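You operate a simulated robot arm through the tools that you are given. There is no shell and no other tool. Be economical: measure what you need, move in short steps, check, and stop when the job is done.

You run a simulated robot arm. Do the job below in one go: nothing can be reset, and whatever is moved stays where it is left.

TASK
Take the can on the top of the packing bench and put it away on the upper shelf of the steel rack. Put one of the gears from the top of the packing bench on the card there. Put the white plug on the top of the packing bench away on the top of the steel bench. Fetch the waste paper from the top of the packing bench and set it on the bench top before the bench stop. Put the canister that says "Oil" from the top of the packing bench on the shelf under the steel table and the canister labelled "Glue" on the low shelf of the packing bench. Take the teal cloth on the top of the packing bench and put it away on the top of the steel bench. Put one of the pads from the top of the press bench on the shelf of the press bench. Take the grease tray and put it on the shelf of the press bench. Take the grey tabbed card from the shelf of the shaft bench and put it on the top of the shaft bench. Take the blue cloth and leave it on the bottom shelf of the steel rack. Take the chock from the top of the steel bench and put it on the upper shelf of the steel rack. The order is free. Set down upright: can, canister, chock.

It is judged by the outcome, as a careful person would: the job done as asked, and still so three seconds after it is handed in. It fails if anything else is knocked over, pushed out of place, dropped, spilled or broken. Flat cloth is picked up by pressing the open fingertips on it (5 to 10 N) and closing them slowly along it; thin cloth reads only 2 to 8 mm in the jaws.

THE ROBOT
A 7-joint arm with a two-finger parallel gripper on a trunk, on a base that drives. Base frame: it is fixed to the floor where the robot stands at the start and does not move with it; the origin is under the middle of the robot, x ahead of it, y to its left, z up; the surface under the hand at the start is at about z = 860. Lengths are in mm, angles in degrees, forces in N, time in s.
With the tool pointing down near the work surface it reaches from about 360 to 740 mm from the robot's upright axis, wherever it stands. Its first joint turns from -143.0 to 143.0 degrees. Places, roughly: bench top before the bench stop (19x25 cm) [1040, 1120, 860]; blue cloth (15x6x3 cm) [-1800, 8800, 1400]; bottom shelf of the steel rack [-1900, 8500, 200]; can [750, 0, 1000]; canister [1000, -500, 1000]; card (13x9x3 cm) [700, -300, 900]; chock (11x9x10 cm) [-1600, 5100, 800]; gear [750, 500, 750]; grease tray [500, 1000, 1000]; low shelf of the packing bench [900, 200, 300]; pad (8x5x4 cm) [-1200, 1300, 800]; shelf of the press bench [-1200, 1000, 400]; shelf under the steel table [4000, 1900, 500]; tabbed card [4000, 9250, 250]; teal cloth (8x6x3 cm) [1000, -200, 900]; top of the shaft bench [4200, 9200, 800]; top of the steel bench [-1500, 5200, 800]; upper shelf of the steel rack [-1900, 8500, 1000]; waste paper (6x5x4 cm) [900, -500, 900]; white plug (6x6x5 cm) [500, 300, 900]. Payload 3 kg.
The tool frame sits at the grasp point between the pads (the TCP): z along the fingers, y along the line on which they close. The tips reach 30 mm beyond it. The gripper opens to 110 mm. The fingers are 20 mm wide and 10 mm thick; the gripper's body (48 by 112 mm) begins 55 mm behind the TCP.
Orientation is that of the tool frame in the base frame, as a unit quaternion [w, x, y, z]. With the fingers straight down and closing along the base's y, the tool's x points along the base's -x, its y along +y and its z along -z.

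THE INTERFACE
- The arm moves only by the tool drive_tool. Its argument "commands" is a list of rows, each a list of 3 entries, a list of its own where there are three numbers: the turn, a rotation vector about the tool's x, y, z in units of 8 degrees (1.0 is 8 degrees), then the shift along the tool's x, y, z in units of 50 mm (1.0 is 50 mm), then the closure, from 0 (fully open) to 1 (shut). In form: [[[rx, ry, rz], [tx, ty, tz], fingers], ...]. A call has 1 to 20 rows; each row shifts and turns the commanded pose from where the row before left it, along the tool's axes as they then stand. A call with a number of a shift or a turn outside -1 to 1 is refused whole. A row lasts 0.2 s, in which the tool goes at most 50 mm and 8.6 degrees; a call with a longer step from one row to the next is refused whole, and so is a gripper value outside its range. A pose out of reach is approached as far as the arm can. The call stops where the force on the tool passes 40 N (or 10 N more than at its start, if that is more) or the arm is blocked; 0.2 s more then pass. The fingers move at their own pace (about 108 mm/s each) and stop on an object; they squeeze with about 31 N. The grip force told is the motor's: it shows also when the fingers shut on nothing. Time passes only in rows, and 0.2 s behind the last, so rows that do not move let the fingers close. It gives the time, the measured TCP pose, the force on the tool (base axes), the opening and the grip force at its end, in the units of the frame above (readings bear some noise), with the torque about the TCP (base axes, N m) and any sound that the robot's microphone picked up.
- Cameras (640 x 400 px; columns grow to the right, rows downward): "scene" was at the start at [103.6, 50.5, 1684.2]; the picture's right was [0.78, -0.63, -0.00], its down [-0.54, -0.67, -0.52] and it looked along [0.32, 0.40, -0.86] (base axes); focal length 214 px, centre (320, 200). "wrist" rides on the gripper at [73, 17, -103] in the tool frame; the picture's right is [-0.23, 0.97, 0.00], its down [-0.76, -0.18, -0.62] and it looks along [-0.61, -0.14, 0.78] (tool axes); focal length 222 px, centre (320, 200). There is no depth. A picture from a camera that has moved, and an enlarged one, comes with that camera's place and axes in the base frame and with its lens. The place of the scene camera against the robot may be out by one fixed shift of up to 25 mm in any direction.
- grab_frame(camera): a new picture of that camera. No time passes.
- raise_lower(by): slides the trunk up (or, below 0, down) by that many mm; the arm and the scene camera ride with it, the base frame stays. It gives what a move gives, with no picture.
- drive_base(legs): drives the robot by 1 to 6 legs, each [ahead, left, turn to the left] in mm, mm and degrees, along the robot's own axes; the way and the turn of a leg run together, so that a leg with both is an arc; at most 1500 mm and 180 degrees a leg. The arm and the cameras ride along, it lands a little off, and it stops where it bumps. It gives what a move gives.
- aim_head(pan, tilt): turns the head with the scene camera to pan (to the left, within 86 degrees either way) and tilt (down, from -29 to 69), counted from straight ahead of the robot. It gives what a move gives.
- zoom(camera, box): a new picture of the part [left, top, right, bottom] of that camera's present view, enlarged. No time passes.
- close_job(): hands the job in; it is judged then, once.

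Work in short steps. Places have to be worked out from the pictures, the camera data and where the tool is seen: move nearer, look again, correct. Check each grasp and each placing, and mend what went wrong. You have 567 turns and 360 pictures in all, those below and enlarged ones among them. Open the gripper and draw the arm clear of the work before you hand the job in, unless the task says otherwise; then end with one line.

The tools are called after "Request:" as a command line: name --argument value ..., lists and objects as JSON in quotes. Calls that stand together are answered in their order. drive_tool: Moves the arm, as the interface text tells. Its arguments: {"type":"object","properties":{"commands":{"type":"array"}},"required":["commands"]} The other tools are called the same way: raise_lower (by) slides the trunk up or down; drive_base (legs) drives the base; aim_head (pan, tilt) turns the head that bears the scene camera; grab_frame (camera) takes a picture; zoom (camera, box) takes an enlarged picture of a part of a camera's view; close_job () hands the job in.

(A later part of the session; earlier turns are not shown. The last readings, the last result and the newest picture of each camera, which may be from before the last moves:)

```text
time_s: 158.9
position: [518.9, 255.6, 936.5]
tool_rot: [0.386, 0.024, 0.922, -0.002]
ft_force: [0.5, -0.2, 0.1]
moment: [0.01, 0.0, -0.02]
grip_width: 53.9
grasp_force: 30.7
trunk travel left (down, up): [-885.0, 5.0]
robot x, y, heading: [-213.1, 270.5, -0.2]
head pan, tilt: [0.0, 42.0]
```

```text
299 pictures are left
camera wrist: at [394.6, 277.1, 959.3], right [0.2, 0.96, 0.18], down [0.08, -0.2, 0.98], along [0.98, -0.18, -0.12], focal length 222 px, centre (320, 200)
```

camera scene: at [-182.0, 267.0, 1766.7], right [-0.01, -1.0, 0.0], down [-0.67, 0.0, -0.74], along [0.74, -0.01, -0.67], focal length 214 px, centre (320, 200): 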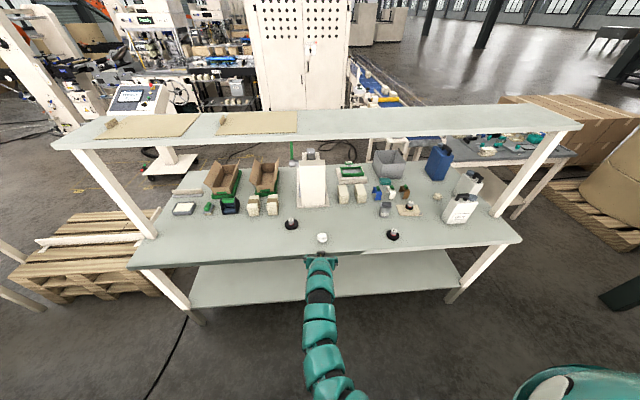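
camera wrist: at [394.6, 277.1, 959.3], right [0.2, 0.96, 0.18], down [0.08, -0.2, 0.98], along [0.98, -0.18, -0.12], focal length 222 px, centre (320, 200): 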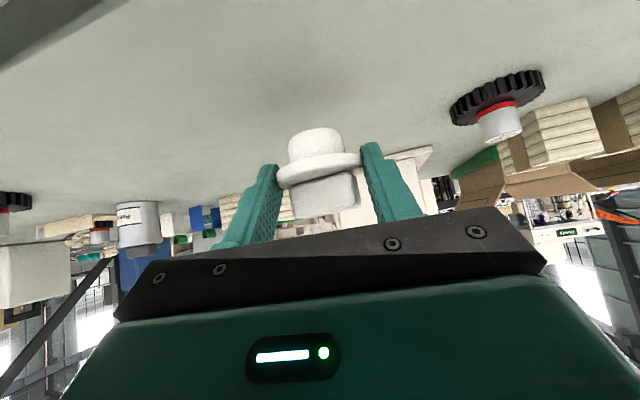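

Held. Drive back, turn, and go up the aisle toward the steel bench.

Request:
drive_base --legs '[[-200, 0, 0], [0, 0, 90], [1500, 0, 0], [500, 0, 0]]'

Request:
aim_head --pan 20 --tilt 20

Request:
grab_frame --camera "scene"

```text
time_s: 173.9
position: [-399.0, 2990.1, 937.7]
tool_rot: [0.274, -0.636, 0.668, 0.273]
ft_force: [-0.4, -1.1, -0.2]
moment: [0.02, -0.01, 0.0]
grip_width: 53.6
grasp_force: 30.9
trunk travel left (down, up): [-885.0, 5.0]
robot x, y, heading: [-411.0, 2257.7, 90.0]
head pan, tilt: [0.0, 42.0]
```

```text
time_s: 174.7
position: [-398.4, 2988.2, 935.8]
tool_rot: [0.273, -0.637, 0.668, 0.272]
ft_force: [0.0, -0.4, 0.0]
moment: [-0.02, -0.04, 0.0]
grip_width: 53.8
grasp_force: 31.0
trunk travel left (down, up): [-885.0, 5.0]
robot x, y, heading: [-409.7, 2256.0, 90.1]
head pan, tilt: [20.0, 20.0]
```

```text
298 pictures are left
camera scene: at [-461.6, 2422.9, 1801.0], right [0.94, 0.34, 0.0], down [0.12, -0.32, -0.94], along [-0.32, 0.88, -0.34], focal length 214 px, centre (320, 200)
```

scene: 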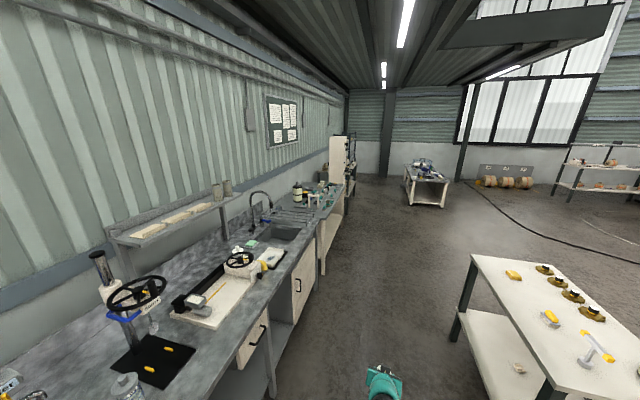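

Request:
drive_base --legs '[[1500, 0, 0], [600, 0, 0]]'

Request:
aim_head --pan 40 --tilt 30

Request:
grab_frame --camera "scene"

```text
time_s: 185.2
position: [-479.7, 5108.0, 938.0]
tool_rot: [0.267, -0.651, 0.654, 0.278]
ft_force: [-0.6, 1.5, -1.7]
moment: [-0.04, 0.01, -0.05]
grip_width: 53.6
grasp_force: 30.1
trunk travel left (down, up): [-885.0, 5.0]
robot x, y, heading: [-463.9, 4378.7, 92.3]
head pan, tilt: [20.0, 20.0]
```

```text
time_s: 186.1
position: [-479.6, 5107.7, 936.8]
tool_rot: [0.268, -0.65, 0.655, 0.278]
ft_force: [0.3, -0.3, -0.7]
moment: [-0.02, -0.03, 0.01]
grip_width: 53.7
grasp_force: 31.4
trunk travel left (down, up): [-885.0, 5.0]
robot x, y, heading: [-461.9, 4374.0, 92.3]
head pan, tilt: [40.0, 30.0]
```

```text
297 pictures are left
camera scene: at [-544.7, 4522.0, 1785.0], right [0.74, 0.67, 0.0], down [0.34, -0.37, -0.87], along [-0.58, 0.64, -0.5], focal length 214 px, centre (320, 200)
```

scene: 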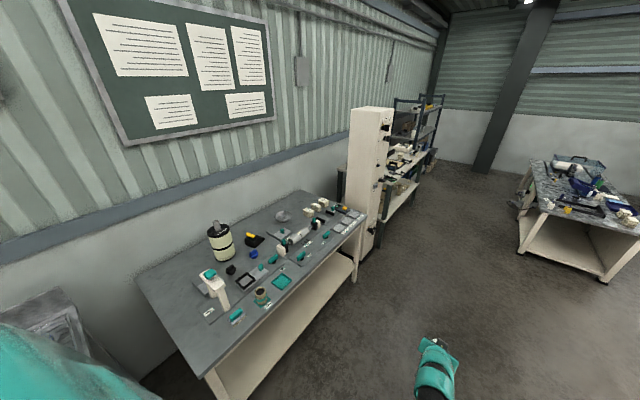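

Steel bench seen (front edge x≈-1150). Move abreast and turn to face it.

Request:
drive_base --legs '[[800, -200, 0], [0, 0, 87.7]]'

Request:
aim_head --pan 0 --tilt 45

Request:
grab_frame --camera "scene"

Request:
zoom --camera "scene" --box '[160, 130, 480, 330]'

```text
time_s: 194.2
position: [-1027.3, 5180.8, 937.8]
tool_rot: [0.002, 0.922, -0.017, -0.386]
ft_force: [-1.5, -0.3, -0.7]
moment: [0.03, 0.0, 0.01]
grip_width: 53.5
grasp_force: 31.1
trunk travel left (down, up): [-885.0, 5.0]
robot x, y, heading: [-296.1, 5180.6, -179.5]
head pan, tilt: [40.0, 30.0]
```

```text
time_s: 195.2
position: [-1028.8, 5179.3, 936.9]
tool_rot: [0.001, 0.922, -0.018, -0.387]
ft_force: [0.2, -0.8, -0.9]
moment: [0.02, 0.02, 0.01]
grip_width: 53.5
grasp_force: 31.1
trunk travel left (down, up): [-885.0, 5.0]
robot x, y, heading: [-295.0, 5175.3, -179.6]
head pan, tilt: [0.0, 45.0]
```

```text
296 pictures are left
camera scene: at [-477.1, 5173.5, 1762.4], right [-0.01, 1.0, 0.0], down [0.71, 0.01, -0.71], along [-0.71, -0.01, -0.71], focal length 214 px, centre (320, 200)
```

scene: 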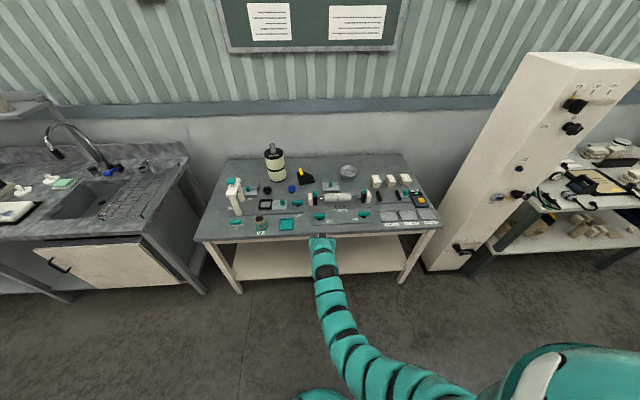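

```text
2.00 times, centred on (320, 230) of scene
camera zoom: at [-477.1, 5173.5, 1762.4], right [-0.01, 1.0, 0.0], down [0.71, 0.01, -0.71], along [-0.71, -0.01, -0.71], focal length 429 px, centre (320, 140)
```

zoom: 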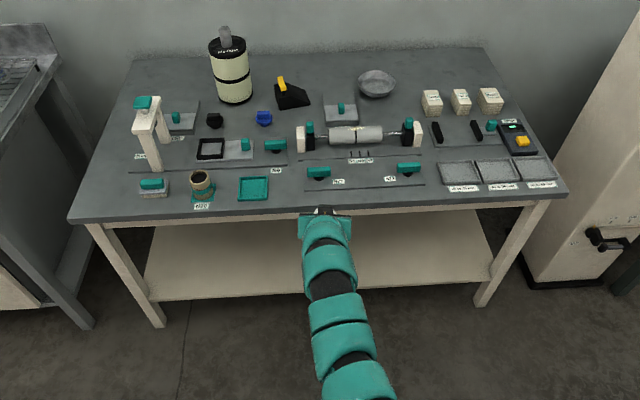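

Free strip at the bench front near (-1185, 5270). I move there and look with the wrist camera.

Request:
drive_base --legs '[[155, -92, 0]]'

Request:
grab_frame --camera "wrist"

Request:
zoom --camera "scene" --box '[200, 140, 440, 290]'

```text
time_s: 196.8
position: [-1187.3, 5272.4, 936.8]
tool_rot: [0.001, 0.922, -0.019, -0.386]
ft_force: [-0.5, 0.6, -0.2]
moment: [0.01, 0.01, 0.04]
grip_width: 53.7
grasp_force: 31.3
trunk travel left (down, up): [-885.0, 5.0]
robot x, y, heading: [-452.7, 5267.0, -179.8]
head pan, tilt: [0.0, 45.0]
```

```text
294 pictures are left
camera wrist: at [-1064.1, 5250.9, 958.7], right [-0.19, -0.97, 0.18], down [-0.08, 0.2, 0.98], along [-0.98, 0.17, -0.12], focal length 222 px, centre (320, 200)
```

wrist: 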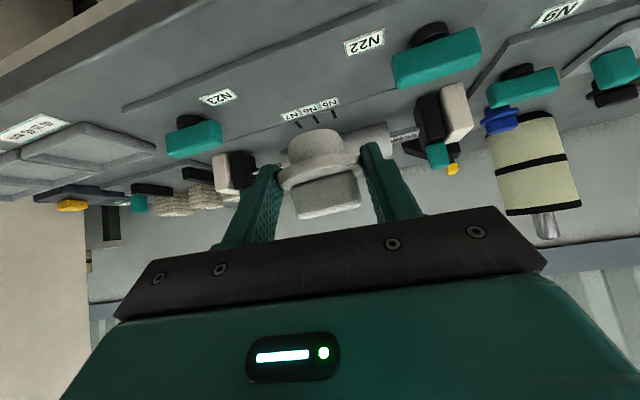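

```text
2.67 times, centred on (320, 215) of scene
camera zoom: at [-637.3, 5264.5, 1762.3], right [-0.01, 1.0, 0.0], down [0.71, 0.01, -0.71], along [-0.71, -0.01, -0.71], focal length 572 px, centre (320, 160)
```

zoom: 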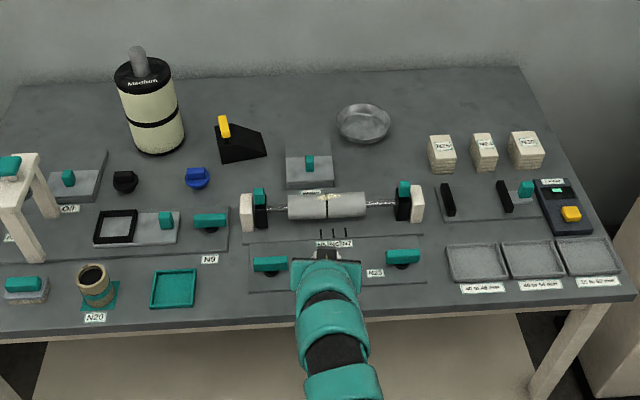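

Request:
zoom --camera "wrist" --box '[100, 0, 420, 200]'

```text
2.00 times, centred on (260, 100) of wrist
camera zoom: at [-1064.1, 5250.9, 958.7], right [-0.19, -0.97, 0.18], down [-0.08, 0.2, 0.98], along [-0.98, 0.17, -0.12], focal length 444 px, centre (440, 400)
```

zoom: 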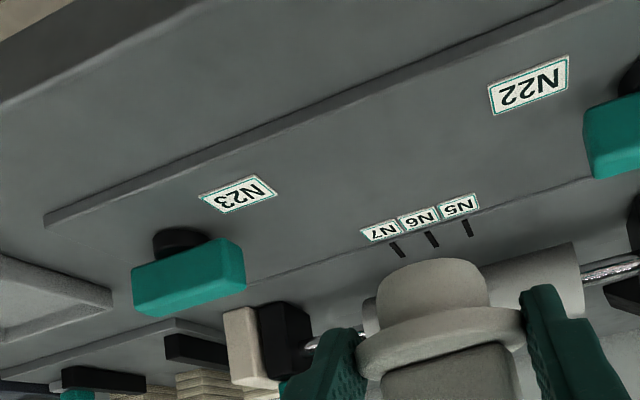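

The strip is narrow; the gap between the teal tray and the N22 plate (≈(-1212, 5081)) is better. Shift left 190.

Request:
drive_base --legs '[[20, 190, 0]]'

Request:
zoom --camera "wrist" --box '[100, 0, 500, 250]'

Request:
zoom --camera "scene" --box '[200, 140, 440, 290]'

```text
time_s: 198.3
position: [-1205.6, 5085.1, 936.7]
tool_rot: [0.002, 0.922, -0.017, -0.386]
ft_force: [0.9, 0.0, -0.4]
moment: [0.03, 0.01, 0.01]
grip_width: 54.0
grasp_force: 31.1
trunk travel left (down, up): [-885.0, 5.0]
robot x, y, heading: [-474.4, 5080.8, -179.5]
head pan, tilt: [0.0, 45.0]
```

```text
1.60 times, centred on (300, 125) of wrist
camera zoom: at [-1081.8, 5063.4, 959.1], right [-0.19, -0.97, 0.18], down [-0.08, 0.19, 0.98], along [-0.98, 0.17, -0.12], focal length 355 px, centre (352, 320)
```

zoom: 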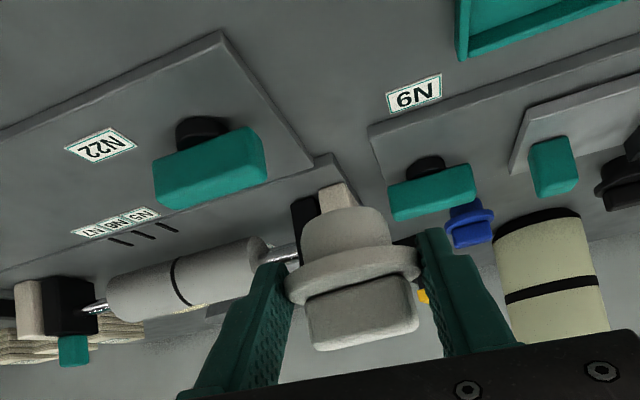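

```text
2.67 times, centred on (320, 215) of scene
camera zoom: at [-654.4, 5076.4, 1762.4], right [-0.01, 1.0, 0.0], down [0.71, 0.01, -0.71], along [-0.71, -0.01, -0.71], focal length 572 px, centre (320, 160)
```

zoom: 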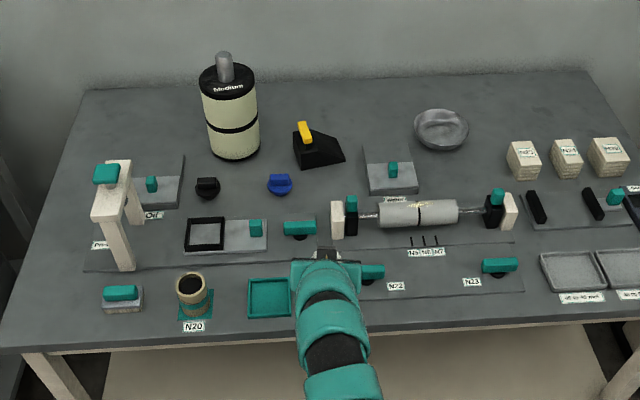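

Shift 17 mm toward the tray for symmetry, then lower.

Request:
drive_tool --commands '[[[0, 0, 0], [0, 0.34, 0], 1], [[0, 0, 0], [0.35, 0, 0.35], 1], [[0, 0, 0], [0.35, 0, 0.35], 1], [[0, 0, 0], [0.2, 0, 0.2], 1], [[0, 0, 0], [0, 0, 0], 1]]'

Request:
grab_frame --camera "wrist"

```text
time_s: 199.5
position: [-1205.8, 5065.8, 875.6]
tool_rot: [0.001, 0.922, -0.017, -0.386]
ft_force: [0.0, -0.4, -0.6]
moment: [0.02, -0.04, 0.0]
grip_width: 53.7
grasp_force: 31.1
trunk travel left (down, up): [-885.0, 5.0]
robot x, y, heading: [-475.6, 5080.0, -179.6]
head pan, tilt: [0.0, 45.0]
```

```text
289 pictures are left
camera wrist: at [-1082.2, 5046.0, 896.5], right [-0.19, -0.97, 0.18], down [-0.08, 0.2, 0.98], along [-0.98, 0.17, -0.12], focal length 222 px, centre (320, 200)
```

wrist: 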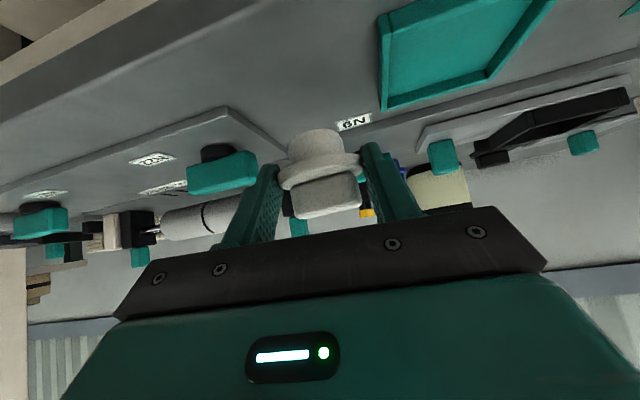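

Request:
drive_tool --commands '[[[0, 0, 0], [0.1, 0, 0.1], 1], [[0, 0, 0], [0.07, 0, 0.07], 1], [[0, 0, 0], [0.05, 0, 0.05], 1], [[0, 0, 0], [0, 0, 0], 1]]'

```text
time_s: 200.5
position: [-1206.3, 5067.0, 857.9]
tool_rot: [0.002, 0.922, -0.016, -0.386]
ft_force: [-0.2, -0.4, -1.6]
moment: [0.01, -0.02, -0.02]
grip_width: 53.9
grasp_force: 31.0
trunk travel left (down, up): [-885.0, 5.0]
robot x, y, heading: [-474.2, 5082.6, -179.5]
head pan, tilt: [0.0, 45.0]
```

Request:
drive_tool --commands '[[[0, 0, 0], [0.05, 0, 0.05], 1], [[0, 0, 0], [0.05, 0, 0.05], 1], [[0, 0, 0], [0.05, 0, 0.05], 1], [[0, 0, 0], [0, 0, 0], 1]]'

```text
time_s: 201.5
position: [-1206.1, 5066.1, 847.3]
tool_rot: [0.001, 0.922, -0.017, -0.387]
ft_force: [0.2, -0.4, -0.3]
moment: [-0.02, -0.04, 0.0]
grip_width: 53.7
grasp_force: 31.3
trunk travel left (down, up): [-885.0, 5.0]
robot x, y, heading: [-473.1, 5079.9, -179.5]
head pan, tilt: [0.0, 45.0]
```

Request:
drive_tool --commands '[[[0, 0, 0], [0.05, 0, 0.05], 1], [[0, 0, 0], [0.05, 0, 0.05], 1], [[0, 0, 0], [0, 0, 0], 1]]'

Request:
grab_frame --camera "wrist"

```text
time_s: 202.3
position: [-1206.3, 5065.9, 840.8]
tool_rot: [0.002, 0.922, -0.017, -0.386]
ft_force: [-0.8, -0.6, -0.8]
moment: [0.0, -0.01, -0.03]
grip_width: 53.7
grasp_force: 31.2
trunk travel left (down, up): [-885.0, 5.0]
robot x, y, heading: [-474.5, 5082.2, -179.2]
head pan, tilt: [0.0, 45.0]
```

```text
288 pictures are left
camera wrist: at [-1083.2, 5044.9, 862.4], right [-0.19, -0.97, 0.18], down [-0.08, 0.2, 0.98], along [-0.98, 0.17, -0.12], focal length 222 px, centre (320, 200)
```

wrist: 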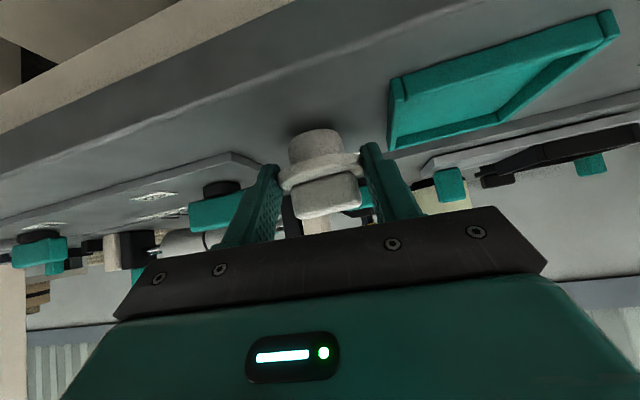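

Request:
drive_tool --commands '[[[0, 0, 0], [0.04, 0, 0.04], 1], [[0, 0, 0], [0.04, 0, 0.04], 1], [[0, 0, 0], [0.04, 0, 0.04], 1], [[0, 0, 0], [0, 0, 0], 1]]'

```text
time_s: 203.3
position: [-1207.2, 5066.6, 833.9]
tool_rot: [0.001, 0.921, -0.018, -0.389]
ft_force: [-2.9, 2.3, 18.1]
moment: [-0.09, 0.38, -0.06]
grip_width: 53.9
grasp_force: 31.3
trunk travel left (down, up): [-885.0, 5.0]
robot x, y, heading: [-475.5, 5082.0, -179.7]
head pan, tilt: [0.0, 45.0]
```

Contact (bench z≈800). Open only to ~70 mm and withdraw.

Request:
drive_tool --commands '[[[0, 0, 0], [0, 0, 0], 0.4], [[0, 0, 0], [0, 0, 0], 0.36], [[0, 0, 0], [0, 0, -0.4], 0.36], [[0, 0, 0], [0, 0, -0.6], 0.36], [[0, 0, 0], [0, 0, -0.8], 0.36], [[0, 0, 0], [0, 0, 0], 0.36]]'

Request:
grab_frame --camera "wrist"

```text
time_s: 204.7
position: [-1142.9, 5065.0, 893.2]
tool_rot: [0.002, 0.922, -0.016, -0.387]
ft_force: [-0.1, 0.2, -0.2]
moment: [0.02, 0.0, 0.02]
grip_width: 70.3
grasp_force: 0.1
trunk travel left (down, up): [-885.0, 5.0]
robot x, y, heading: [-474.6, 5080.5, -179.5]
head pan, tilt: [0.0, 45.0]
```

```text
287 pictures are left
camera wrist: at [-1019.5, 5044.6, 915.3], right [-0.19, -0.97, 0.18], down [-0.09, 0.2, 0.98], along [-0.98, 0.17, -0.12], focal length 222 px, centre (320, 200)
```

wrist: 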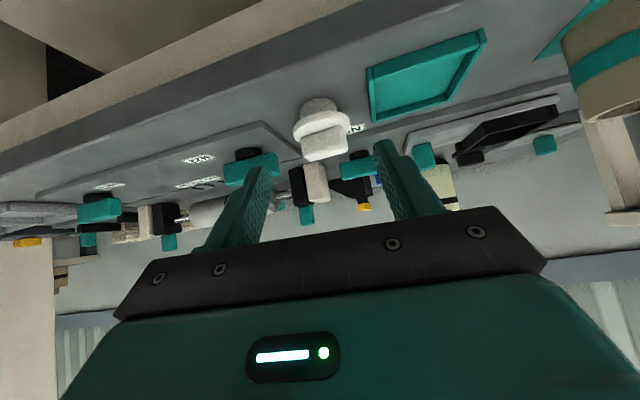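

Plug placed. Now view the chock (black wedge) closely.

Request:
aim_head --pan 0 --tilt 38

Request:
zoom --camera "scene" --box '[250, 130, 390, 250]'

```text
time_s: 205.4
position: [-1142.3, 5065.7, 893.3]
tool_rot: [0.001, 0.922, -0.018, -0.387]
ft_force: [-1.1, 0.0, 0.1]
moment: [-0.02, -0.02, -0.01]
grip_width: 70.3
grasp_force: 0.0
trunk travel left (down, up): [-885.0, 5.0]
robot x, y, heading: [-476.0, 5084.5, -179.3]
head pan, tilt: [0.0, 38.0]
```

```text
3.33 times, centred on (320, 190) of scene
camera zoom: at [-658.9, 5077.8, 1772.6], right [-0.01, 1.0, 0.0], down [0.62, 0.01, -0.79], along [-0.79, -0.01, -0.62], focal length 715 px, centre (320, 233)
```

zoom: 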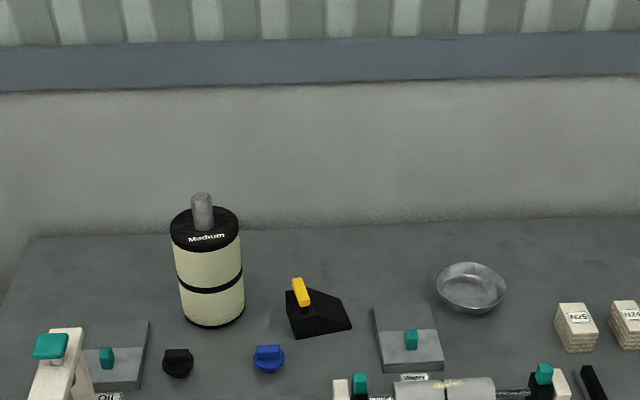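

I raise the tool and approach for a closer look at the chock.

Request:
drive_tool --commands '[[[0, 0, 0], [-0.6, 0, -0.3], 0], [[0, 0, 0], [-0.6, 0, -0.3], 0], [[0, 0, 0], [0, 0, 0], 0]]'

Request:
drive_base --legs '[[275, 0, 0]]'

Request:
grab_frame --camera "wrist"

```text
time_s: 206.2
position: [-1162.1, 5067.7, 958.8]
tool_rot: [0.003, 0.922, -0.016, -0.387]
ft_force: [-0.1, 0.5, 0.0]
moment: [-0.04, -0.01, 0.0]
grip_width: 109.9
grasp_force: 0.1
trunk travel left (down, up): [-885.0, 5.0]
robot x, y, heading: [-472.4, 5080.4, -179.2]
head pan, tilt: [0.0, 38.0]
```

```text
time_s: 208.1
position: [-1439.9, 5061.6, 957.9]
tool_rot: [0.003, 0.922, -0.014, -0.387]
ft_force: [-0.9, 0.2, 0.0]
moment: [-0.01, 0.04, 0.0]
grip_width: 110.2
grasp_force: 0.1
trunk travel left (down, up): [-885.0, 5.0]
robot x, y, heading: [-748.5, 5077.7, -179.3]
head pan, tilt: [0.0, 38.0]
```

```text
285 pictures are left
camera wrist: at [-1316.3, 5041.1, 980.2], right [-0.19, -0.97, 0.18], down [-0.09, 0.2, 0.98], along [-0.98, 0.17, -0.12], focal length 222 px, centre (320, 200)
```

wrist: 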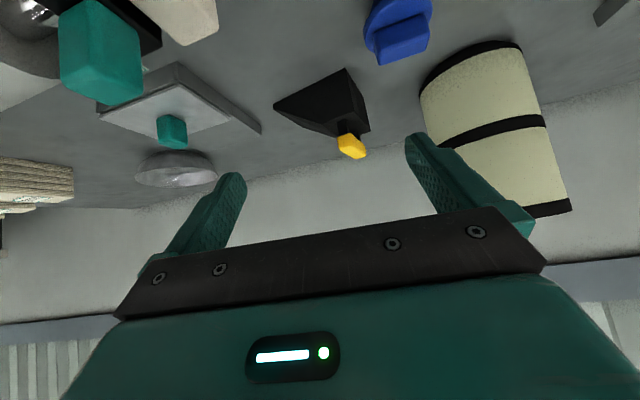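

Request:
zoom --camera "wrist" --box '[240, 40, 440, 180]'

```text
2.86 times, centred on (340, 110) of wrist
camera zoom: at [-1316.3, 5041.1, 980.2], right [-0.19, -0.97, 0.18], down [-0.09, 0.2, 0.98], along [-0.98, 0.17, -0.12], focal length 635 px, centre (263, 457)
```

zoom: 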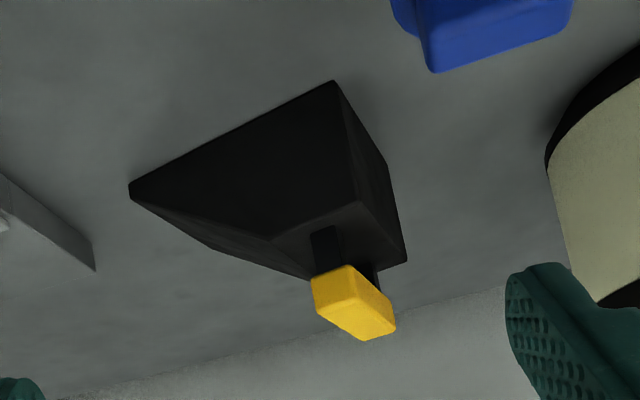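

The chock has a yellow bar handle, centre ≈(-1598, 5038, 888), body yawed ~17°. I yaw the tool to match.

Request:
drive_tool --commands '[[[-0.5, 0, -0.5], [0, 0, 0], 0.4], [[-0.5, 0, -0.5], [0, 0, 0], 0.4], [[-0.5, 0, -0.5], [0, 0, 0], 0.4], [[0, 0, 0], [0, 0, 0], 0.4]]'

Request:
grab_frame --camera "wrist"

```text
time_s: 209.1
position: [-1438.9, 5061.8, 959.3]
tool_rot: [0.058, 0.913, 0.121, -0.384]
ft_force: [-0.4, 0.1, -0.8]
moment: [0.01, 0.01, 0.01]
grip_width: 65.8
grasp_force: 0.1
trunk travel left (down, up): [-885.0, 5.0]
robot x, y, heading: [-748.4, 5076.5, -179.4]
head pan, tilt: [0.0, 38.0]
```

```text
283 pictures are left
camera wrist: at [-1315.0, 5078.2, 979.9], right [0.11, -0.98, 0.17], down [-0.13, 0.16, 0.98], along [-0.99, -0.13, -0.11], focal length 222 px, centre (320, 200)
```

wrist: 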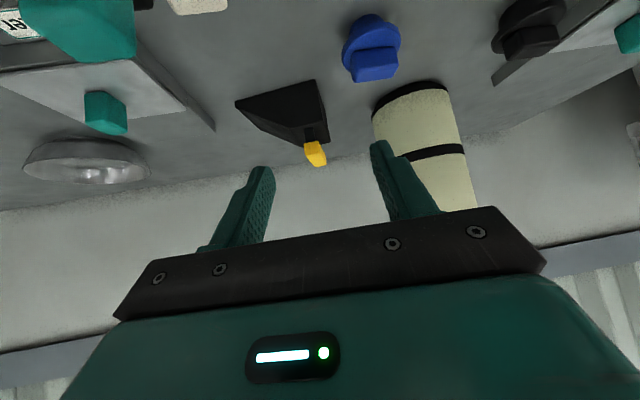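

Triangulated handle at (-1598, 5036, 885). Move over it at height first.

Request:
drive_tool --commands '[[[0, 0, 0], [-0.567, -0.089, 0.58], 0.4], [[0, 0, 0], [-0.567, -0.089, 0.58], 0.4], [[0, 0, 0], [-0.567, -0.089, 0.58], 0.4], [[0, 0, 0], [-0.567, -0.089, 0.58], 0.4], [[0, 0, 0], [0, 0, 0], 0.4]]'

Request:
grab_frame --camera "wrist"

```text
time_s: 210.3
position: [-1600.0, 5036.8, 960.7]
tool_rot: [0.058, 0.913, 0.121, -0.384]
ft_force: [-0.3, -0.1, 0.3]
moment: [0.0, -0.03, 0.0]
grip_width: 66.2
grasp_force: 0.0
trunk travel left (down, up): [-885.0, 5.0]
robot x, y, heading: [-751.5, 5077.5, -179.3]
head pan, tilt: [0.0, 38.0]
```

```text
282 pictures are left
camera wrist: at [-1476.1, 5053.5, 982.2], right [0.11, -0.98, 0.18], down [-0.13, 0.16, 0.98], along [-0.99, -0.13, -0.11], focal length 222 px, centre (320, 200)
```

wrist: 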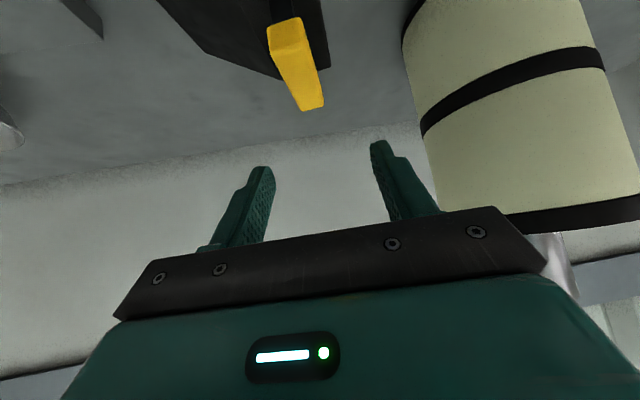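

Directly over the handle, aligned. Lower 71 mm.

Request:
drive_tool --commands '[[[0, 0, 0], [0.34, 0.03, 0.33], 0.45], [[0, 0, 0], [0.34, 0, 0.33], 0.5], [[0, 0, 0], [0.33, 0, 0.32], 0.5], [[0, 0, 0], [0, 0, 0], 0.5]]'

Request:
grab_frame --camera "wrist"

```text
time_s: 211.3
position: [-1592.9, 5037.8, 929.3]
tool_rot: [0.058, 0.914, 0.12, -0.384]
ft_force: [-0.1, 0.8, -0.2]
moment: [-0.01, 0.01, 0.0]
grip_width: 54.9
grasp_force: 0.2
out of reach, approached as far as the arm can: row 2, 3
trunk travel left (down, up): [-885.0, 5.0]
robot x, y, heading: [-751.5, 5078.7, -179.2]
head pan, tilt: [0.0, 38.0]
```

```text
281 pictures are left
camera wrist: at [-1468.0, 5053.2, 950.5], right [0.1, -0.98, 0.18], down [-0.13, 0.16, 0.98], along [-0.99, -0.13, -0.11], focal length 222 px, centre (320, 200)
```

wrist: 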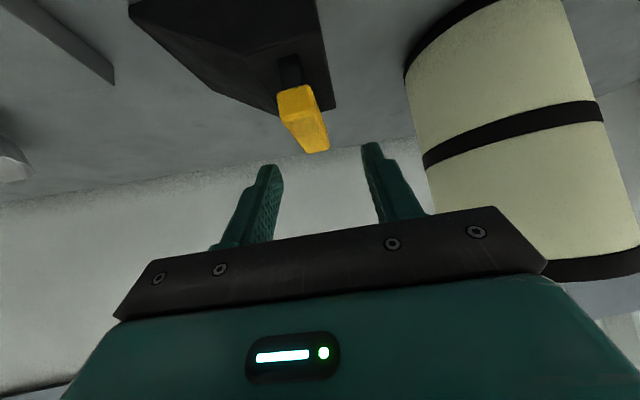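

Arm at full stretch; use the trunk for the rest: down 40.

Request:
raise_lower --by -39

Request:
grab_frame --camera "wrist"

```text
time_s: 212.1
position: [-1592.1, 5036.8, 889.7]
tool_rot: [0.058, 0.914, 0.121, -0.383]
ft_force: [0.8, -0.5, -0.2]
moment: [-0.03, 0.01, 0.0]
grip_width: 54.9
grasp_force: 0.1
trunk travel left (down, up): [-846.0, 44.0]
robot x, y, heading: [-750.2, 5079.8, -179.5]
head pan, tilt: [0.0, 38.0]
```

```text
280 pictures are left
camera wrist: at [-1468.3, 5053.0, 911.5], right [0.11, -0.98, 0.18], down [-0.13, 0.16, 0.98], along [-0.99, -0.13, -0.11], focal length 222 px, centre (320, 200)
```

wrist: 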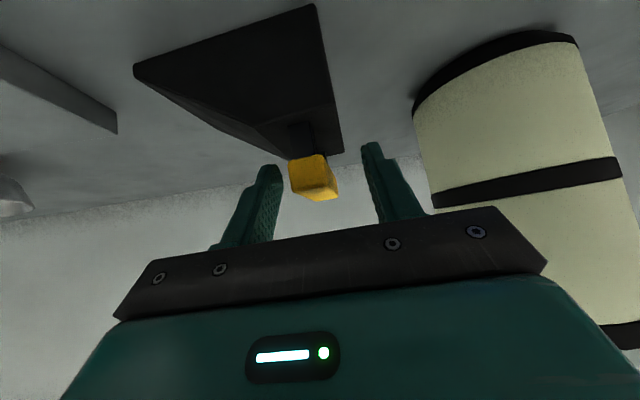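

Handle sits between the fingers. Close.

Request:
drive_tool --commands '[[[0, 0, 0], [0, 0, 0], 0.7], [[0, 0, 0], [0, 0, 0], 0.8], [[0, 0, 0], [0, 0, 0], 1], [[0, 0, 0], [0, 0, 0], 1], [[0, 0, 0], [0, 0, 0], 1]]'

Request:
raise_lower --by 40

Request:
grab_frame --camera "wrist"

```text
time_s: 213.3
position: [-1593.3, 5035.7, 889.9]
tool_rot: [0.058, 0.913, 0.121, -0.384]
ft_force: [-0.1, 3.2, 1.1]
moment: [0.56, 0.08, -0.09]
grip_width: 19.7
grasp_force: 31.2
trunk travel left (down, up): [-846.0, 44.0]
robot x, y, heading: [-747.9, 5074.9, -179.1]
head pan, tilt: [0.0, 38.0]
```

```text
time_s: 214.2
position: [-1592.2, 5036.6, 929.4]
tool_rot: [0.058, 0.914, 0.121, -0.383]
ft_force: [0.6, -0.3, -3.4]
moment: [-0.09, -0.08, -0.02]
grip_width: 19.9
grasp_force: 31.0
trunk travel left (down, up): [-886.0, 4.0]
robot x, y, heading: [-746.9, 5080.0, -179.2]
head pan, tilt: [0.0, 38.0]
```

```text
279 pictures are left
camera wrist: at [-1468.6, 5052.9, 950.8], right [0.1, -0.98, 0.18], down [-0.13, 0.16, 0.98], along [-0.99, -0.13, -0.12], focal length 222 px, centre (320, 200)
```

wrist: 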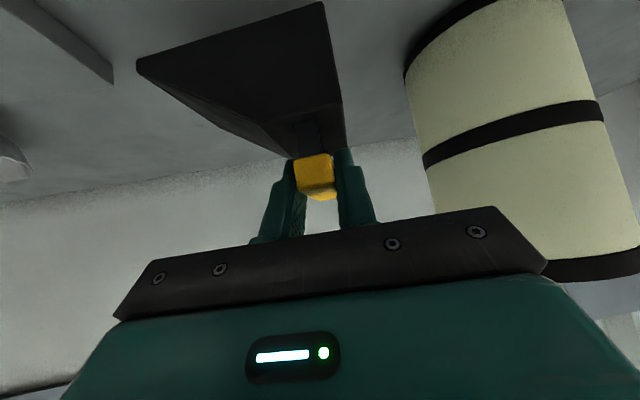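

Lifted. Raise 50 more so it clears everything, then back off.

Request:
drive_tool --commands '[[[0, 0, 0], [-0.36, 0, -0.35], 1], [[0, 0, 0], [-0.36, 0, -0.35], 1], [[0, 0, 0], [0, 0, 0], 1]]'

```text
time_s: 215.0
position: [-1592.5, 5036.1, 980.0]
tool_rot: [0.058, 0.914, 0.12, -0.384]
ft_force: [0.1, -0.8, -4.4]
moment: [-0.06, -0.07, -0.01]
grip_width: 19.7
grasp_force: 30.9
trunk travel left (down, up): [-886.0, 4.0]
robot x, y, heading: [-748.3, 5080.5, -179.4]
head pan, tilt: [0.0, 38.0]
```

Request:
drive_tool --commands '[[[0, 0, 0], [-0.4, 0, -0.4], 1], [[0, 0, 0], [-0.3, 0, -0.3], 1], [[0, 0, 0], [0, 0, 0], 1]]'

Request:
zoom --camera "scene" --box '[200, 130, 440, 280]'

```text
time_s: 215.8
position: [-1591.5, 5037.6, 1030.2]
tool_rot: [0.057, 0.914, 0.12, -0.384]
ft_force: [-0.3, -0.4, -4.2]
moment: [-0.04, -0.08, 0.02]
grip_width: 20.0
grasp_force: 31.1
trunk travel left (down, up): [-886.0, 4.0]
robot x, y, heading: [-751.0, 5077.0, -179.2]
head pan, tilt: [0.0, 38.0]
```

```text
2.67 times, centred on (320, 205) of scene
camera zoom: at [-936.4, 5074.2, 1773.5], right [-0.01, 1.0, 0.0], down [0.62, 0.01, -0.79], along [-0.79, -0.01, -0.62], focal length 572 px, centre (320, 187)
```

zoom: 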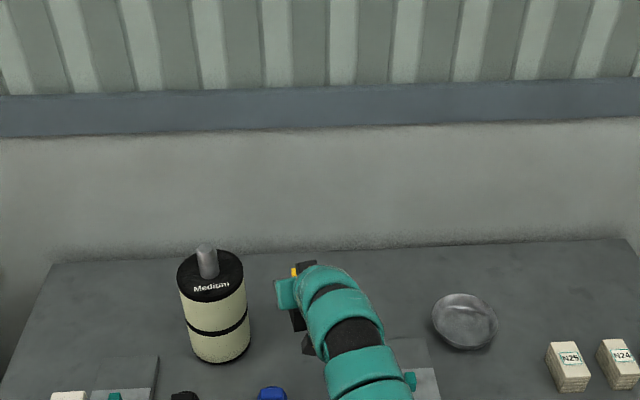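

Clear above everything. Back away, turn toward +y, and head for the rack.

Request:
drive_base --legs '[[-450, 0, 0], [0, 0, -90], [900, 330, 0]]'

Request:
aim_head --pan 20 --tilt 20

Request:
grab_frame --camera "scene"

```text
time_s: 226.8
position: [-717.4, 6791.0, 1030.8]
tool_rot: [-0.225, 0.739, -0.551, -0.315]
ft_force: [0.2, -0.2, -3.8]
moment: [-0.1, 0.04, -0.05]
grip_width: 19.9
grasp_force: 31.4
trunk travel left (down, up): [-886.0, 4.0]
robot x, y, heading: [-650.7, 5950.3, 92.1]
head pan, tilt: [0.0, 38.0]
```

```text
time_s: 227.6
position: [-715.3, 6788.9, 1029.7]
tool_rot: [-0.226, 0.74, -0.55, -0.315]
ft_force: [0.1, 0.6, -3.1]
moment: [-0.11, 0.05, -0.03]
grip_width: 19.9
grasp_force: 30.8
trunk travel left (down, up): [-886.0, 4.0]
robot x, y, heading: [-650.4, 5947.5, 92.4]
head pan, tilt: [20.0, 20.0]
```

```text
277 pictures are left
camera scene: at [-709.8, 6113.9, 1801.9], right [0.93, 0.38, 0.0], down [0.13, -0.32, -0.94], along [-0.36, 0.87, -0.34], focal length 214 px, centre (320, 200)
```

scene: 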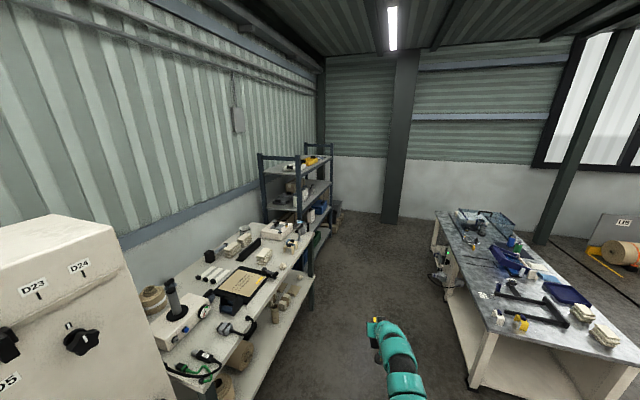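

Request:
drive_base --legs '[[0, 0, -2.3], [1500, 0, 0], [500, 0, 0]]'

Request:
aim_head --pan 50 --tilt 25

Request:
grab_frame --camera "scene"

```text
time_s: 237.9
position: [-623.6, 8783.0, 1028.9]
tool_rot: [-0.236, 0.72, -0.576, -0.307]
ft_force: [0.2, -0.3, -3.1]
moment: [-0.1, 0.05, 0.0]
grip_width: 19.9
grasp_force: 31.5
trunk travel left (down, up): [-886.0, 4.0]
robot x, y, heading: [-618.2, 7938.6, 88.5]
head pan, tilt: [20.0, 20.0]
```

```text
time_s: 238.9
position: [-623.0, 8782.5, 1029.2]
tool_rot: [-0.236, 0.72, -0.576, -0.307]
ft_force: [-0.7, -0.8, -3.6]
moment: [-0.11, 0.07, 0.0]
grip_width: 20.0
grasp_force: 31.1
trunk travel left (down, up): [-886.0, 4.0]
robot x, y, heading: [-618.9, 7935.7, 88.4]
head pan, tilt: [50.0, 25.0]
```

```text
276 pictures are left
camera scene: at [-702.9, 8079.1, 1793.9], right [0.67, 0.75, 0.0], down [0.32, -0.28, -0.91], along [-0.68, 0.6, -0.42], focal length 214 px, centre (320, 200)
```

scene: 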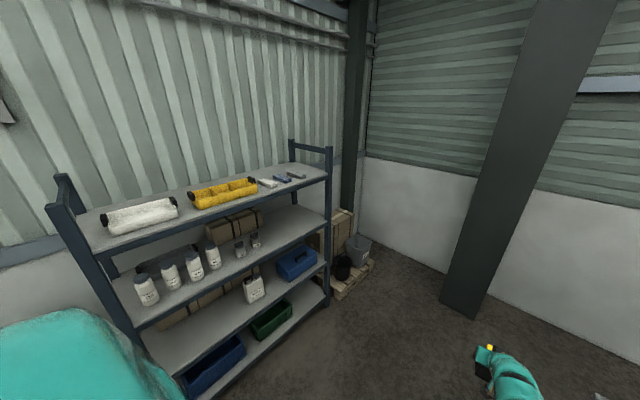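

Rack located: front x≈-1725, y≈7850–9100. Move ahead and turn to face it.

Request:
drive_base --legs '[[420, 0, 0], [0, 0, 91.6]]'

Request:
aim_head --pan 0 --tilt 20

Request:
grab_frame --camera "scene"

```text
time_s: 245.4
position: [-1446.7, 8326.5, 1030.8]
tool_rot: [0.058, 0.914, 0.121, -0.382]
ft_force: [-0.6, -0.7, -3.9]
moment: [-0.01, -0.07, 0.02]
grip_width: 19.9
grasp_force: 31.3
trunk travel left (down, up): [-886.0, 4.0]
robot x, y, heading: [-604.3, 8368.3, -179.3]
head pan, tilt: [50.0, 25.0]
```

```text
time_s: 246.6
position: [-1447.4, 8325.1, 1028.7]
tool_rot: [0.058, 0.914, 0.12, -0.384]
ft_force: [-0.8, 0.4, -3.8]
moment: [-0.07, -0.12, -0.01]
grip_width: 20.1
grasp_force: 30.7
trunk travel left (down, up): [-886.0, 4.0]
robot x, y, heading: [-600.9, 8366.5, -179.2]
head pan, tilt: [0.0, 20.0]
```

```text
275 pictures are left
camera scene: at [-797.7, 8362.7, 1802.0], right [-0.01, 1.0, 0.0], down [0.34, 0.0, -0.94], along [-0.94, -0.01, -0.34], focal length 214 px, centre (320, 200)
```

scene: 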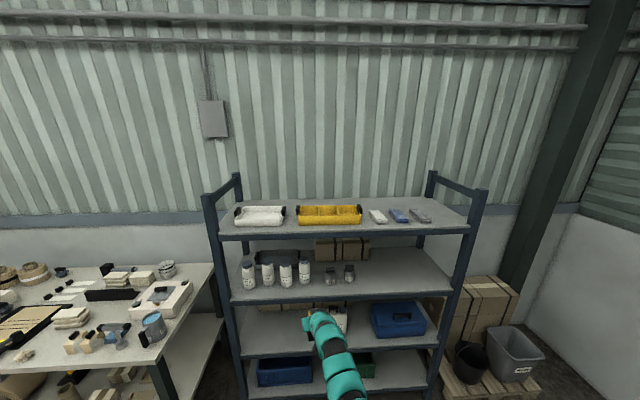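

The second level (z≈950) is the upper shelf, with free space at its right. I raise the tool and shift right.

Request:
drive_tool --commands '[[[0, 0, 0], [-0.35, 0, -0.35], 1], [[0, 0, 0], [-0.35, 0, -0.35], 1], [[0, 0, 0], [0, 0, 0], 1]]'

Request:
drive_base --legs '[[0, -455, -0.8]]'

Request:
grab_frame --camera "wrist"

Request:
aim_head --pan 0 --tilt 30

Request:
grab_frame --camera "scene"

```text
time_s: 247.4
position: [-1447.1, 8325.2, 1078.0]
tool_rot: [0.057, 0.915, 0.12, -0.382]
ft_force: [0.3, -0.1, -3.6]
moment: [-0.06, -0.09, 0.0]
grip_width: 20.0
grasp_force: 30.8
trunk travel left (down, up): [-886.0, 4.0]
robot x, y, heading: [-603.0, 8366.0, -179.3]
head pan, tilt: [0.0, 20.0]
```

```text
time_s: 250.2
position: [-1452.1, 8790.7, 1076.9]
tool_rot: [0.059, 0.914, 0.121, -0.383]
ft_force: [0.2, -0.1, -4.0]
moment: [-0.01, -0.04, 0.03]
grip_width: 20.0
grasp_force: 31.1
trunk travel left (down, up): [-886.0, 4.0]
robot x, y, heading: [-611.0, 8832.6, -179.4]
head pan, tilt: [0.0, 20.0]
```

```text
274 pictures are left
camera wrist: at [-1327.5, 8807.1, 1099.9], right [0.1, -0.98, 0.18], down [-0.13, 0.16, 0.98], along [-0.99, -0.12, -0.12], focal length 222 px, centre (320, 200)
```

wrist: 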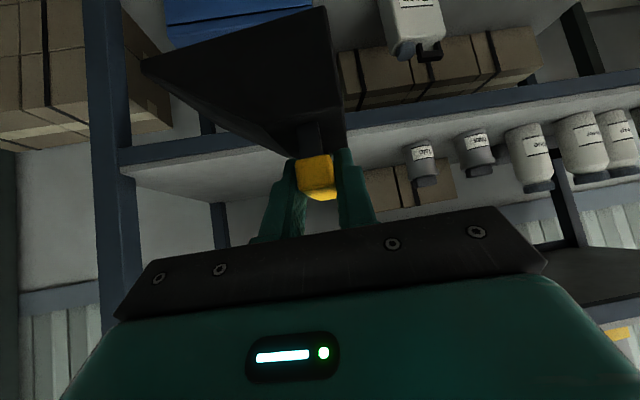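

```text
time_s: 250.9
position: [-1451.4, 8790.3, 1077.0]
tool_rot: [0.057, 0.914, 0.119, -0.383]
ft_force: [0.0, -1.1, -4.1]
moment: [-0.05, -0.08, 0.0]
grip_width: 19.8
grasp_force: 31.2
trunk travel left (down, up): [-886.0, 4.0]
robot x, y, heading: [-609.9, 8825.7, -179.3]
head pan, tilt: [0.0, 30.0]
```

```text
273 pictures are left
camera scene: at [-800.5, 8825.7, 1786.0], right [-0.01, 1.0, 0.0], down [0.5, 0.01, -0.87], along [-0.87, -0.01, -0.5], focal length 214 px, centre (320, 200)
```

scene: 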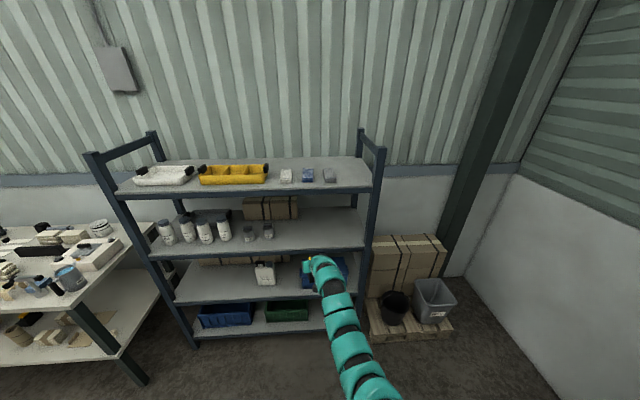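

Shelf front ≈-1625, z≈978. I raise 35 mm more, then drive in.

Request:
drive_tool --commands '[[[0, 0, 0], [-0.5, 0, -0.5], 1], [[0, 0, 0], [0, 0, 0], 1]]'

Request:
drive_base --legs '[[140, 0, 0]]'

Request:
grab_frame --camera "wrist"

```text
time_s: 251.5
position: [-1451.8, 8788.8, 1113.4]
tool_rot: [0.057, 0.914, 0.119, -0.383]
ft_force: [0.0, 0.3, -3.8]
moment: [-0.08, -0.09, 0.0]
grip_width: 19.8
grasp_force: 31.3
trunk travel left (down, up): [-886.0, 4.0]
robot x, y, heading: [-611.2, 8828.5, -179.3]
head pan, tilt: [0.0, 30.0]
```

```text
time_s: 252.8
position: [-1596.5, 8786.7, 1111.8]
tool_rot: [0.058, 0.914, 0.121, -0.382]
ft_force: [-0.5, -0.3, -3.4]
moment: [-0.04, -0.07, -0.02]
grip_width: 19.8
grasp_force: 31.0
trunk travel left (down, up): [-886.0, 4.0]
robot x, y, heading: [-753.9, 8830.3, -179.2]
head pan, tilt: [0.0, 30.0]
```

```text
272 pictures are left
camera wrist: at [-1471.4, 8803.2, 1133.9], right [0.1, -0.98, 0.18], down [-0.14, 0.16, 0.98], along [-0.99, -0.13, -0.12], focal length 222 px, centre (320, 200)
```

wrist: 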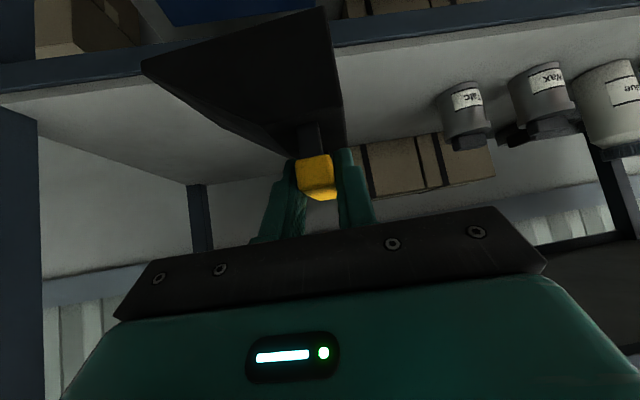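

Free zone y≈8580–8980. Drive in another 120.

Request:
drive_base --legs '[[122, 0, 0]]'

Request:
grab_frame --camera "wrist"

Request:
grab_frame --camera "scene"

```text
time_s: 254.1
position: [-1716.9, 8784.8, 1112.7]
tool_rot: [0.057, 0.914, 0.12, -0.382]
ft_force: [0.7, -0.2, -3.4]
moment: [-0.04, -0.08, 0.04]
grip_width: 19.7
grasp_force: 31.5
trunk travel left (down, up): [-886.0, 4.0]
robot x, y, heading: [-875.7, 8822.0, -179.2]
head pan, tilt: [0.0, 30.0]
```

```text
271 pictures are left
camera wrist: at [-1592.5, 8801.2, 1134.0], right [0.1, -0.98, 0.18], down [-0.14, 0.16, 0.98], along [-0.99, -0.13, -0.12], focal length 222 px, centre (320, 200)
```

wrist: 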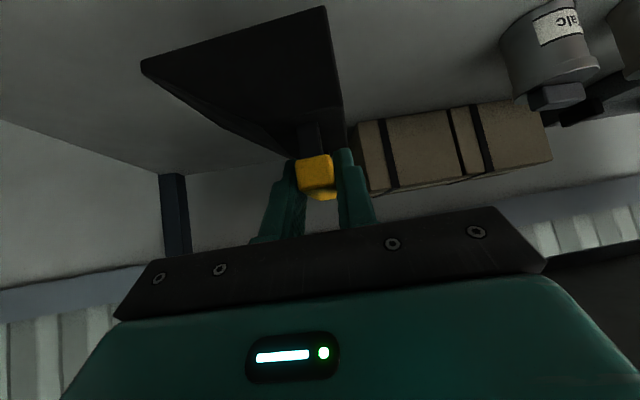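

```text
270 pictures are left
camera scene: at [-1066.5, 8822.5, 1785.8], right [-0.01, 1.0, 0.0], down [0.5, 0.01, -0.87], along [-0.87, -0.01, -0.5], focal length 214 px, centre (320, 200)
```

scene: 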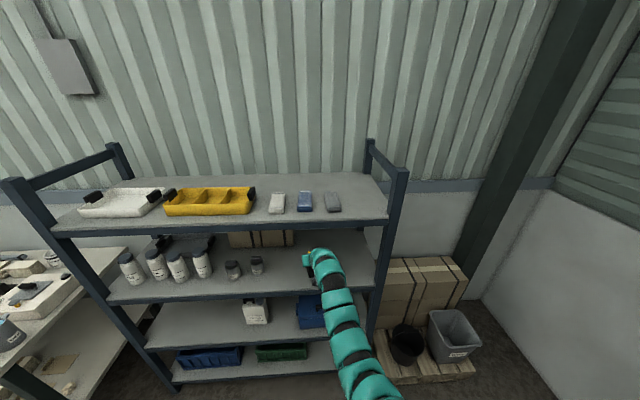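

In place. Lower in steps to contact (expected TCP z≈1068).

Request:
drive_tool --commands '[[[0, 0, 0], [0.2, 0, 0.2], 1], [[0, 0, 0], [0.2, 0, 0.2], 1], [[0, 0, 0], [0.07, 0, 0.07], 1], [[0, 0, 0], [0, 0, 0], 1]]'

Request:
drive_tool --commands '[[[0, 0, 0], [0.06, 0, 0.06], 1], [[0, 0, 0], [0.06, 0, 0.06], 1], [[0, 0, 0], [0, 0, 0], 1]]'

```text
time_s: 255.1
position: [-1716.0, 8784.0, 1078.4]
tool_rot: [0.058, 0.914, 0.121, -0.383]
ft_force: [-0.5, 0.1, -3.8]
moment: [-0.03, -0.07, 0.01]
grip_width: 19.8
grasp_force: 30.9
trunk travel left (down, up): [-886.0, 4.0]
robot x, y, heading: [-871.3, 8831.8, -179.1]
head pan, tilt: [0.0, 30.0]
```

```text
time_s: 255.9
position: [-1714.8, 8783.7, 1070.0]
tool_rot: [0.057, 0.914, 0.121, -0.383]
ft_force: [-0.2, 0.3, -4.8]
moment: [-0.07, -0.05, 0.0]
grip_width: 20.0
grasp_force: 31.1
trunk travel left (down, up): [-886.0, 4.0]
robot x, y, heading: [-873.6, 8826.0, -179.2]
head pan, tilt: [0.0, 30.0]
```

Request:
drive_tool --commands '[[[0, 0, 0], [0.06, 0, 0.06], 1], [[0, 0, 0], [0.06, 0, 0.06], 1], [[0, 0, 0], [0.06, 0, 0.06], 1], [[0, 0, 0], [0, 0, 0], 1]]'

Request:
grab_frame --camera "wrist"

```text
time_s: 256.9
position: [-1715.2, 8783.7, 1057.5]
tool_rot: [0.058, 0.914, 0.121, -0.383]
ft_force: [-0.2, 0.9, -3.5]
moment: [-0.04, -0.1, 0.01]
grip_width: 19.7
grasp_force: 31.0
trunk travel left (down, up): [-886.0, 4.0]
robot x, y, heading: [-871.0, 8828.4, -179.6]
head pan, tilt: [0.0, 30.0]
```

```text
269 pictures are left
camera wrist: at [-1591.4, 8799.9, 1079.3], right [0.1, -0.98, 0.18], down [-0.14, 0.16, 0.98], along [-0.99, -0.13, -0.12], focal length 222 px, centre (320, 200)
```

wrist: 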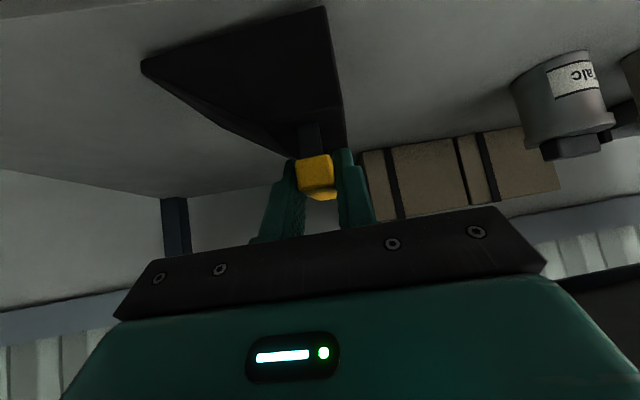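

Request:
drive_tool --commands '[[[0, 0, 0], [0.1, 0, 0.1], 1], [[0, 0, 0], [0.08, 0, 0.08], 1], [[0, 0, 0], [0.06, 0, 0.06], 1], [[0, 0, 0], [0, 0, 0], 1]]'

```text
time_s: 257.9
position: [-1715.6, 8782.7, 1048.9]
tool_rot: [0.059, 0.911, 0.121, -0.389]
ft_force: [-4.1, -6.5, 34.3]
moment: [0.43, -0.18, -0.25]
grip_width: 19.8
grasp_force: 31.4
trunk travel left (down, up): [-886.0, 4.0]
robot x, y, heading: [-872.6, 8826.7, -179.1]
head pan, tilt: [0.0, 30.0]
```

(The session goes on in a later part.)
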